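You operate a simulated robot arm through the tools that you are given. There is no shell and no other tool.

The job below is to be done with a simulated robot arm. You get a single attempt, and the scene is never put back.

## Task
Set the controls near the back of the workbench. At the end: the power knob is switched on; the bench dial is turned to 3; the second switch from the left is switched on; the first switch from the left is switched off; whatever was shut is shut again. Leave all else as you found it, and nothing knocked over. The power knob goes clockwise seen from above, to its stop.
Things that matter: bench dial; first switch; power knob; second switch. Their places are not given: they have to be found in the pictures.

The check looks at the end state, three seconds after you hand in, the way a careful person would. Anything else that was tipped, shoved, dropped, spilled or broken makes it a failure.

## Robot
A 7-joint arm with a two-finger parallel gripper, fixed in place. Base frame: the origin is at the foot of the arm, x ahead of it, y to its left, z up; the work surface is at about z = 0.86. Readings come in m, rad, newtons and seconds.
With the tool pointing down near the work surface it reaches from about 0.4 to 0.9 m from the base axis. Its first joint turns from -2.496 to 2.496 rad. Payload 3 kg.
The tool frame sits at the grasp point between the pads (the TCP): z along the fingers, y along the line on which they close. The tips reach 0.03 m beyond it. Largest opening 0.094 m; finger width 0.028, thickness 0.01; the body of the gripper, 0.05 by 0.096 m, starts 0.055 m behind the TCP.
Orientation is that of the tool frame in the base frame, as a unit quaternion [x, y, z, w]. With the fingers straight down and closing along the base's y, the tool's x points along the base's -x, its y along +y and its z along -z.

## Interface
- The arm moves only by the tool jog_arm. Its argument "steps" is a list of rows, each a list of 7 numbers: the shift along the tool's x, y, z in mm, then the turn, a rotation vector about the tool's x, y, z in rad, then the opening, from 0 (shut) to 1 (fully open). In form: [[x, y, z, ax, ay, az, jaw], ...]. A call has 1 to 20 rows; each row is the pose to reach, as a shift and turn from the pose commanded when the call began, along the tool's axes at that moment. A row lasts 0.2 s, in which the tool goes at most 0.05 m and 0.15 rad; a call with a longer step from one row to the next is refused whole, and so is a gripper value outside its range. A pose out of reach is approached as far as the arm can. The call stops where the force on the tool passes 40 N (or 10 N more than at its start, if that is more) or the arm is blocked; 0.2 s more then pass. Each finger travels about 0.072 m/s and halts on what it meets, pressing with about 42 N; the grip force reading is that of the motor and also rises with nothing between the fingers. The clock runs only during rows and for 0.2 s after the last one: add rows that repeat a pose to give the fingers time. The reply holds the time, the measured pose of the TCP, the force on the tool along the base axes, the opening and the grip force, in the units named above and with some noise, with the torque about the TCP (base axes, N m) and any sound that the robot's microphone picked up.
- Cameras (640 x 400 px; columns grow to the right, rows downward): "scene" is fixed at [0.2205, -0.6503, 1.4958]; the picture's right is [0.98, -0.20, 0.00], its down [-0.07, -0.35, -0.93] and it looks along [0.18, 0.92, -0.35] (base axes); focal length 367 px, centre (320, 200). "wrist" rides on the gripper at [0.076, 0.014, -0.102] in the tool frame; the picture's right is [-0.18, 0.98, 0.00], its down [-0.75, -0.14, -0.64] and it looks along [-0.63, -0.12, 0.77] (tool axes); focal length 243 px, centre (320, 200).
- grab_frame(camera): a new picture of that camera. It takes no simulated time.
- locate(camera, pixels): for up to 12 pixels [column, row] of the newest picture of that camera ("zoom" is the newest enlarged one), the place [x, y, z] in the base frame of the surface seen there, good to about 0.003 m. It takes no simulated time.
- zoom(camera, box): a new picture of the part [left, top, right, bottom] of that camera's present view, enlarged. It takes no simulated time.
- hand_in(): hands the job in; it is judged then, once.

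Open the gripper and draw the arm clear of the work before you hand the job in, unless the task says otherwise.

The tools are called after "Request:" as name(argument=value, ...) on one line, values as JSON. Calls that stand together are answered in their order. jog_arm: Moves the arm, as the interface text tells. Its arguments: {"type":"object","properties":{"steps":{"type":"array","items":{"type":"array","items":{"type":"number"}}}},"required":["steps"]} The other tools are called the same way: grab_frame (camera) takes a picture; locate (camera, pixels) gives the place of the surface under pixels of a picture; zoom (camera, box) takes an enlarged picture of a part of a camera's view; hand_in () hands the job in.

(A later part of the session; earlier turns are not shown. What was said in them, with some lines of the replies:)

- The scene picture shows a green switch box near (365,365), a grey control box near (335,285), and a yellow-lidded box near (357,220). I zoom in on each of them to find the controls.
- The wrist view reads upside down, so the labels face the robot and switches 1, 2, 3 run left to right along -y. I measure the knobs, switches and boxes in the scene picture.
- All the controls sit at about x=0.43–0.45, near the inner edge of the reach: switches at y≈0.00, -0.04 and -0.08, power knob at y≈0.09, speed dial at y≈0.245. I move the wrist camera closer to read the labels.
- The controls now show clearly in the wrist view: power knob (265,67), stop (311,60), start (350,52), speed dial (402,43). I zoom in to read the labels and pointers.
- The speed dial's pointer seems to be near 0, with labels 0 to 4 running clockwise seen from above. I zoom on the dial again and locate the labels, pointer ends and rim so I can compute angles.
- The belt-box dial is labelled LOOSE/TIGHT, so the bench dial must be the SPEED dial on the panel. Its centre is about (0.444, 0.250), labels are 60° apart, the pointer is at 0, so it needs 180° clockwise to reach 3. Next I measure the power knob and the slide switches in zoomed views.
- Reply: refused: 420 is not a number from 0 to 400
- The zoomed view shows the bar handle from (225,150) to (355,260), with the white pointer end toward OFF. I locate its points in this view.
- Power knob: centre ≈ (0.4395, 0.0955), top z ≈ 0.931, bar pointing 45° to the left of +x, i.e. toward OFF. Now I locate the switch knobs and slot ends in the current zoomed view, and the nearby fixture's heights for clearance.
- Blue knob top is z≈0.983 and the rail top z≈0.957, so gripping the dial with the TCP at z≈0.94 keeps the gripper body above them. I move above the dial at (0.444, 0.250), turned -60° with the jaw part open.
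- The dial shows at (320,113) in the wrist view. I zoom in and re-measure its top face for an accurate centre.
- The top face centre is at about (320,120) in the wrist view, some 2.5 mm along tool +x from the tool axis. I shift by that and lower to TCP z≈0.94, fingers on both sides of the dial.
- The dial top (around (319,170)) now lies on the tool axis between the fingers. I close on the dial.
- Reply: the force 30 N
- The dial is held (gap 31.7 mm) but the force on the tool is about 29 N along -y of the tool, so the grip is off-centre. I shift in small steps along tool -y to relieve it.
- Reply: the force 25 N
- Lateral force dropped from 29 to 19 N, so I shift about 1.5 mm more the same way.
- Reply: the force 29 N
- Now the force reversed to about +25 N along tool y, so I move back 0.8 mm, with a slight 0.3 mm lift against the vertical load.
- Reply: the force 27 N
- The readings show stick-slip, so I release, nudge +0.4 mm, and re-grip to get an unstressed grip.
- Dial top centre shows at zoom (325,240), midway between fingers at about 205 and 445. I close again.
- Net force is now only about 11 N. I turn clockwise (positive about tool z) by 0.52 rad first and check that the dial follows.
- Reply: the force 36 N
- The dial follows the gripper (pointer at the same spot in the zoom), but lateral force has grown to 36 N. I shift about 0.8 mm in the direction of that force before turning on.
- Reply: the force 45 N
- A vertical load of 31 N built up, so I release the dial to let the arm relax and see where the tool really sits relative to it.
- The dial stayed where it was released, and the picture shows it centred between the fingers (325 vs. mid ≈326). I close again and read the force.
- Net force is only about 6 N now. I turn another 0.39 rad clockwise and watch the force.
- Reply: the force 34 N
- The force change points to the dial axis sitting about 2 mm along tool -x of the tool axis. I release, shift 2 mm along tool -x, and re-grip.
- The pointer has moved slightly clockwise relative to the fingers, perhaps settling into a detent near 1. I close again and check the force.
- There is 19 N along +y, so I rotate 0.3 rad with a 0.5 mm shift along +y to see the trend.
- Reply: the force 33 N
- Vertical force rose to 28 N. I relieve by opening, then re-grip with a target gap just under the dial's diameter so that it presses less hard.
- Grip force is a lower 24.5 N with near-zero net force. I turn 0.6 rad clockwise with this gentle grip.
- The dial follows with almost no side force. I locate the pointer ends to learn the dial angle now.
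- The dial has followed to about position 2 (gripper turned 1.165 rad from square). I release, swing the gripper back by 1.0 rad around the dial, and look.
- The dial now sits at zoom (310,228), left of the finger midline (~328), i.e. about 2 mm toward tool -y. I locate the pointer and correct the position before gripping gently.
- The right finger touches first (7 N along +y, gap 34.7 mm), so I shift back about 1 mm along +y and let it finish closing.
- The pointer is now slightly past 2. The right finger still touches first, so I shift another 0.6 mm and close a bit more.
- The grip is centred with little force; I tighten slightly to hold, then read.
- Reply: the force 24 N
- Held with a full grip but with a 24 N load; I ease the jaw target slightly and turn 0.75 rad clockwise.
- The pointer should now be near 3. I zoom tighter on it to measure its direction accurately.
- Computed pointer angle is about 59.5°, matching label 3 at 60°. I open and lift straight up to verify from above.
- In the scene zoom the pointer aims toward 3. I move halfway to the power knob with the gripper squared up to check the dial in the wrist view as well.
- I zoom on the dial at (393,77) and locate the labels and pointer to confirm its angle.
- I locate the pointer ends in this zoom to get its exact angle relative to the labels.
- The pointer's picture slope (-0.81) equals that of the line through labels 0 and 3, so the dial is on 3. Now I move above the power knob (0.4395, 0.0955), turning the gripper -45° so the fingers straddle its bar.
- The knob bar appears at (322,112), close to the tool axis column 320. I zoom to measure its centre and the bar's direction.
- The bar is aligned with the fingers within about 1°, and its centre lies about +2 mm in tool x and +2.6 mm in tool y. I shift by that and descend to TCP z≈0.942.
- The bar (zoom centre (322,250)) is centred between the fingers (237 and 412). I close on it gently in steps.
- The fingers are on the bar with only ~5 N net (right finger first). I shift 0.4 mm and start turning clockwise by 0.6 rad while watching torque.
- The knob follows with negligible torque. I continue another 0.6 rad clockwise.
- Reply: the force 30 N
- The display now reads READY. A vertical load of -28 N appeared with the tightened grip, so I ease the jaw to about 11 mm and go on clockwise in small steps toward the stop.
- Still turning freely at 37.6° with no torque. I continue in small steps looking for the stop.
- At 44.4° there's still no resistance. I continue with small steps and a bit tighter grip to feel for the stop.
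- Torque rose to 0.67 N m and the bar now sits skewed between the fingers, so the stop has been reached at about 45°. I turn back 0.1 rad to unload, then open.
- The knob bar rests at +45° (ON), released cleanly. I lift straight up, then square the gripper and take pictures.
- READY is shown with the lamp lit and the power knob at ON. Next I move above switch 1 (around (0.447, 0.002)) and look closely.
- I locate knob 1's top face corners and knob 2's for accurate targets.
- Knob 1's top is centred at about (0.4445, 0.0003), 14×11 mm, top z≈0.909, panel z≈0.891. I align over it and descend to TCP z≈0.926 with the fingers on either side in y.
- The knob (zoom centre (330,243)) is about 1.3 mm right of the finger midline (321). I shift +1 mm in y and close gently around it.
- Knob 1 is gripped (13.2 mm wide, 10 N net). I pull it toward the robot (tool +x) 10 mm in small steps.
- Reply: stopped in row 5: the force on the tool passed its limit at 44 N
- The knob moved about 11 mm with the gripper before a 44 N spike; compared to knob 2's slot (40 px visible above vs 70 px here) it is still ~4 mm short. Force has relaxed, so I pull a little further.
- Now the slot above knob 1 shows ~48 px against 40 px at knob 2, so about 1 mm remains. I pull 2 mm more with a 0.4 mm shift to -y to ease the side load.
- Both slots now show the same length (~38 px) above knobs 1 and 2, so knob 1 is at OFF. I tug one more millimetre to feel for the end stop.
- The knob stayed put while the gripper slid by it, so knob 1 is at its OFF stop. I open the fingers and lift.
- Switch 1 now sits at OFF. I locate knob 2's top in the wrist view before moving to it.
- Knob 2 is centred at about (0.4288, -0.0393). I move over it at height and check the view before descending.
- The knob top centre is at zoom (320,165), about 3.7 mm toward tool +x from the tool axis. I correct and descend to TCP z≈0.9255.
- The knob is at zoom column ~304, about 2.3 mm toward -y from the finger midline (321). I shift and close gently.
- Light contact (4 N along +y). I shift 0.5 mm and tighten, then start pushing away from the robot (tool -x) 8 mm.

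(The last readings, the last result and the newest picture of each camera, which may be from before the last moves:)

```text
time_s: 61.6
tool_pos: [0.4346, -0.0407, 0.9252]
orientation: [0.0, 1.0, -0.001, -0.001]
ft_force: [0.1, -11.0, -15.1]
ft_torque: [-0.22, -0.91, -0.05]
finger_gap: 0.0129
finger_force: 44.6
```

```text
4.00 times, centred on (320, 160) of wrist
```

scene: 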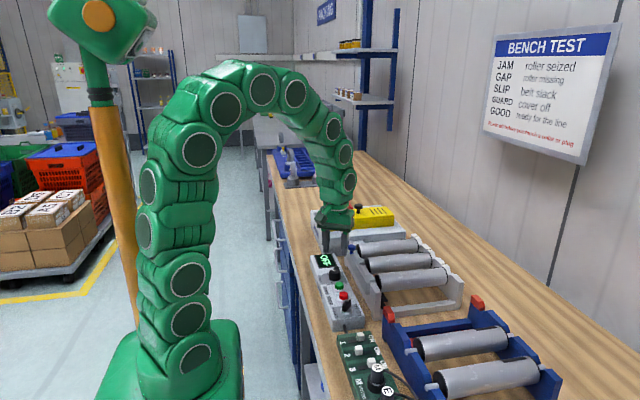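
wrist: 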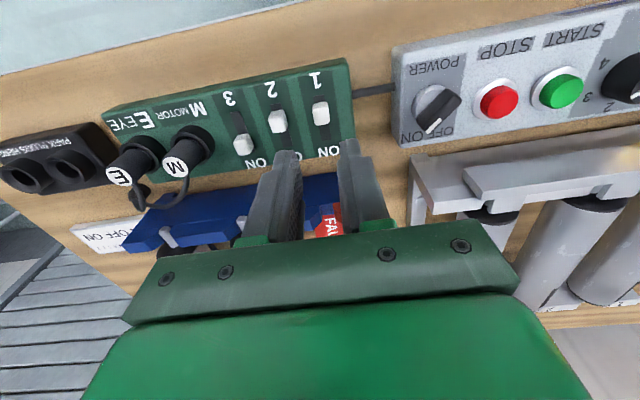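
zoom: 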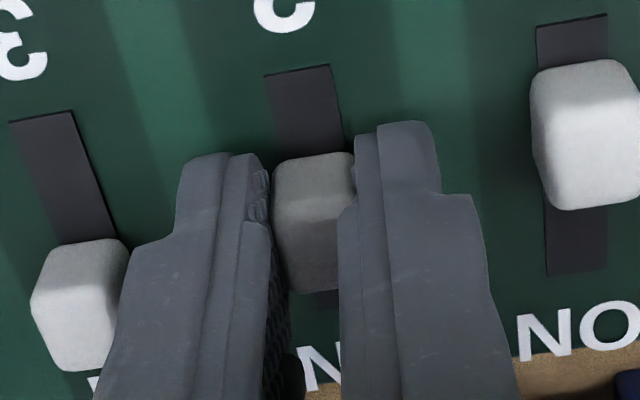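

The knob is moving with the gripper (about 8 mm so far). I push on another 8 mm in small steps.

Request:
jog_arm(steps=[[-1.5, -0.2, 0, 0, 0, 0, 0.125], [-3, -0.2, 0, 0, 0, 0, 0.125], [-4.5, -0.2, 0, 0, 0, 0, 0.125], [-6, -0.2, 0, 0, 0, 0, 0.125], [-8, -0.2, 0, 0, 0, 0, 0.125]])

Request:
zoom(camera="wrist", box=[240, 110, 400, 210])

```text
time_s: 62.6
tool_pos: [0.4407, -0.0389, 0.9249]
orientation: [0.001, 1.0, 0.0, -0.001]
ft_force: [1.4, 5.5, -4.8]
ft_torque: [0.13, 0.23, 0.02]
finger_gap: 0.0132
finger_force: 44.8
stopped in row 4: the force on the tool passed its limit at 42 N (the readings are from after the stop); the commanded pose is now the measured one
```

```text
4.00 times, centred on (320, 160) of wrist
```

zoom: 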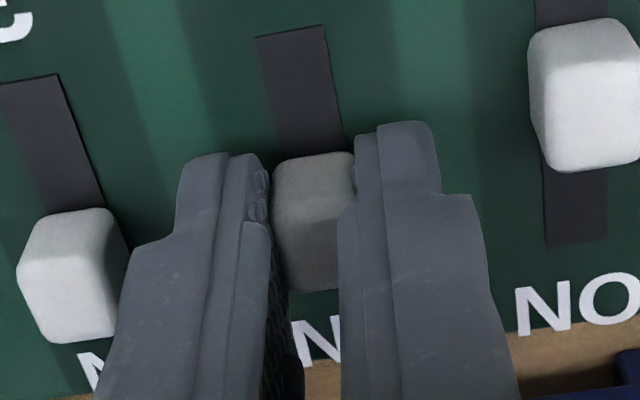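

The slot above knob 2 shows ~123 px versus ~130 px above knob 3 (ON), so a little is left. I push up to 3 mm more.

Request:
jog_arm(steps=[[-0.7, 0.2, 0, 0, 0, 0, 0.13], [-1.4, 0.2, 0, 0, 0, 0, 0.13], [-2.1, 0.2, 0, 0, 0, 0, 0.13], [-3, 0.2, 0, 0, 0, 0, 0.13]])

Request:
zoom(camera="wrist", box=[240, 110, 400, 210])

```text
time_s: 63.6
tool_pos: [0.4434, -0.0403, 0.9263]
orientation: [0.0, 1.0, -0.001, -0.002]
ft_force: [-11.5, -7.9, 27.1]
ft_torque: [-0.18, 0.46, 0.0]
finger_gap: 0.0131
finger_force: 44.7
```

```text
4.00 times, centred on (320, 160) of wrist
```

zoom: 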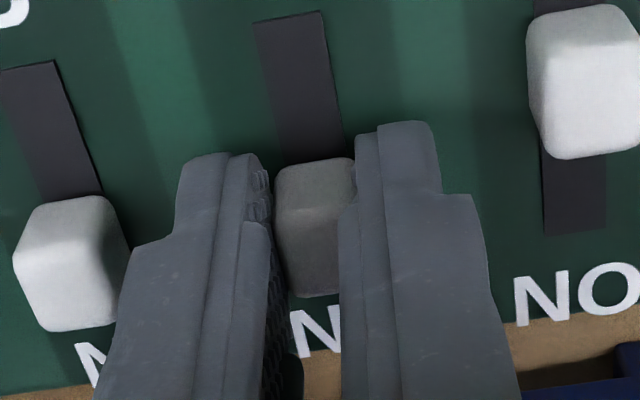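

The slot above knob 2 now measures as long as knob 3's (~145 vs ~139 px), with -11 N resisting, so knob 2 is at its ON stop. I open and lift off.

Request:
jog_arm(steps=[[0, 0, 0, 0, 0, 0, 0.2], [0, 0, 0, 0, 0, 0, 0.25], [0, 0, -10, 0, 0, 0, 0.25], [0, 0, -30, 0, 0, 0, 0.25], [0, 0, -60, 0, 0, 0, 0.25], [0, 0, -90, 0, 0, 0, 0.25], [0, 0, -90, 0, 0, 0, 0.25]])

Request:
grab_frame(camera="wrist")

Request:
zoom(camera="scene", box=[320, 310, 420, 390])

Request:
zoom(camera="wrist", box=[240, 50, 400, 150])

```text
time_s: 65.2
tool_pos: [0.4443, -0.039, 1.017]
orientation: [0.0, 1.0, 0.0, -0.002]
ft_force: [0.2, 0.7, -0.1]
ft_torque: [0.0, -0.02, 0.0]
finger_gap: 0.0236
finger_force: 0.1
```

```text
taken
```

wrist: 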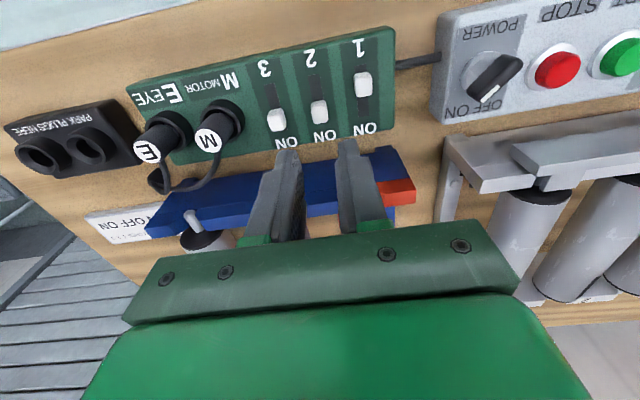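

```text
5.00 times, centred on (370, 350) of scene
```

zoom: 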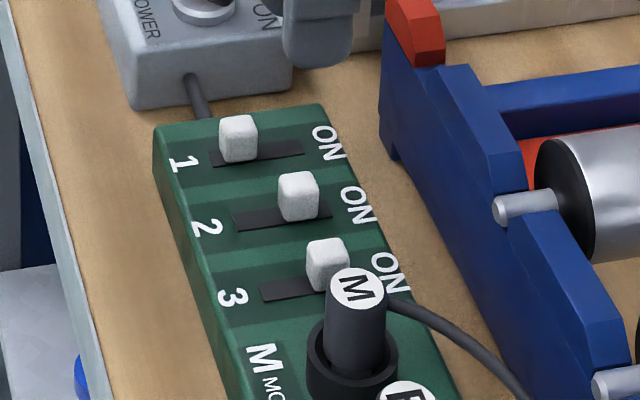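

```text
4.00 times, centred on (320, 100) of wrist
```

zoom: 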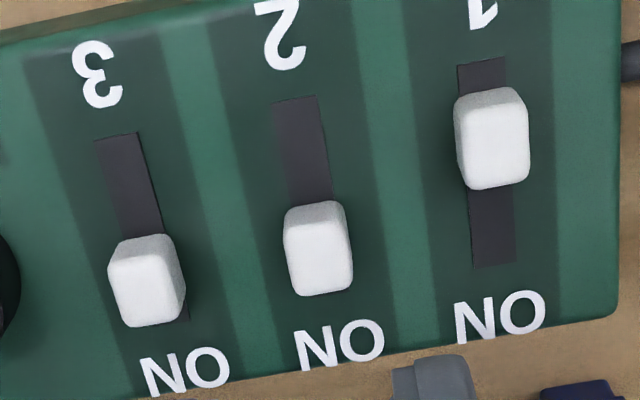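

Switch 1 is OFF, 2 is ON, and 3 is unchanged at ON. I raise the arm back toward its start pose with the gripper fully open and check everything.

Request:
jog_arm(steps=[[0, 0, -40, 0, 0, 0, 0.3], [0, 0, -80, 0, 0, 0, 0.4], [0, 0, -120, 0, 0, 0, 0.5], [-10, 20, -160, 0, 0, 0, 0.6], [-20, 50, -190, 0, 0, 0, 0.7], [-35, 85, -215, 0, 0, 0, 0.8], [-50, 120, -235, 0, 0, 0, 0.9], [-65, 155, -250, 0, 0, 0, 1], [-82, 194, -252, 0, 0, 0, 1], [-82, 194, -252, 0, 0, 0, 1]])

Request:
grab_frame(camera="scene")

Request:
zoom(camera="scene", box=[300, 240, 400, 330])

Request:
grab_frame(camera="wrist")

Request:
zoom(camera="scene", box=[290, 190, 450, 290])

```text
time_s: 67.4
tool_pos: [0.5274, 0.1553, 1.2661]
orientation: [0.001, 1.0, 0.0, -0.001]
ft_force: [-1.1, -0.6, 1.2]
ft_torque: [0.03, 0.02, -0.02]
finger_gap: 0.0938
finger_force: 0.2
```

```text
taken
```

scene: 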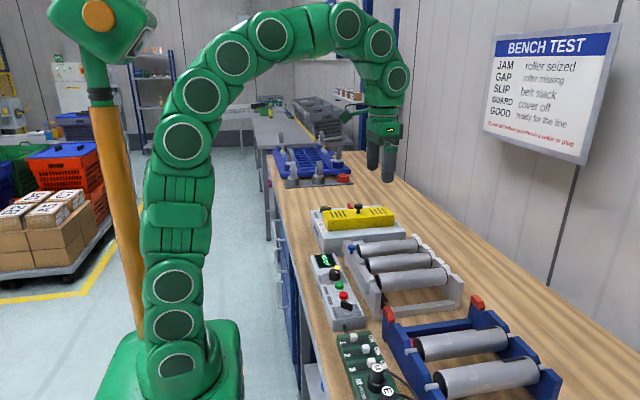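

```text
4.44 times, centred on (350, 285) of scene
```

zoom: 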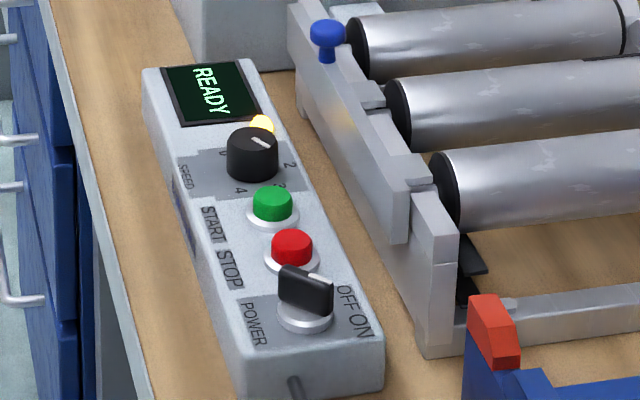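

```text
taken
```

wrist: 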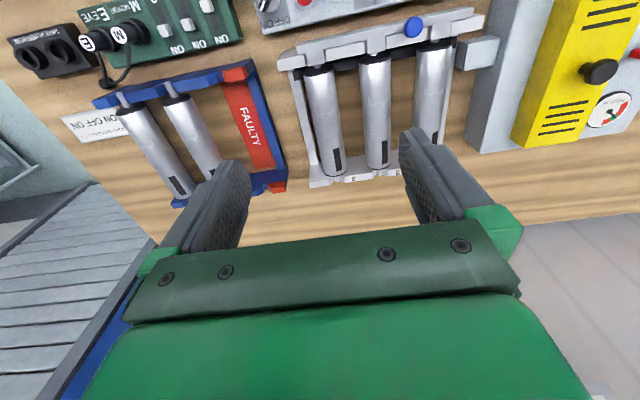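

```text
4.00 times, centred on (370, 240) of scene
```

zoom: 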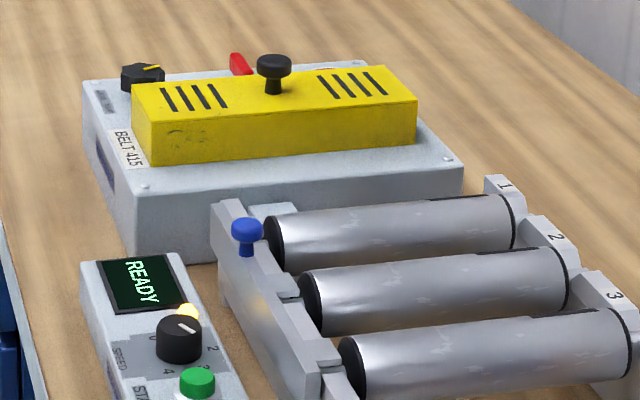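

The final pictures show the following:
- The display reads READY, with the power knob at ON at its stop.
- The dial is at 3.
- Switch 1 is OFF, switch 2 is ON, and switch 3 is untouched.
- Everything else is as it was, and the arm is clear with the gripper open.

I hand the job in.

Request:
hand_in()

```text
The job is handed in.
```

I set all four controls and handed the job in. The final pictures matched the task, but I haven't seen the judge's result.

- **Power knob:** turned clockwise to its stop. The panel display changed from OFF to READY.
- **Bench dial:** turned from 0 to 3. I took this to be the SPEED dial on the control panel, because the only other dial, on the belt box, is marked LOOSE/TIGHT rather than with numbers.
- **First switch from the left:** slid to OFF, against its stop.
- **Second switch from the left:** slid to ON, level with the third switch, which I left at ON.

Nothing had to be opened, so there was nothing to shut again. The START and STOP buttons, the plugs, the roller fixtures and the yellow cover look unchanged in the final pictures. The arm is back near its start pose with the gripper fully open.

The task says "near the back of the workbench", but these controls sit on the side nearest the robot. They were the only controls in view that fit the names.
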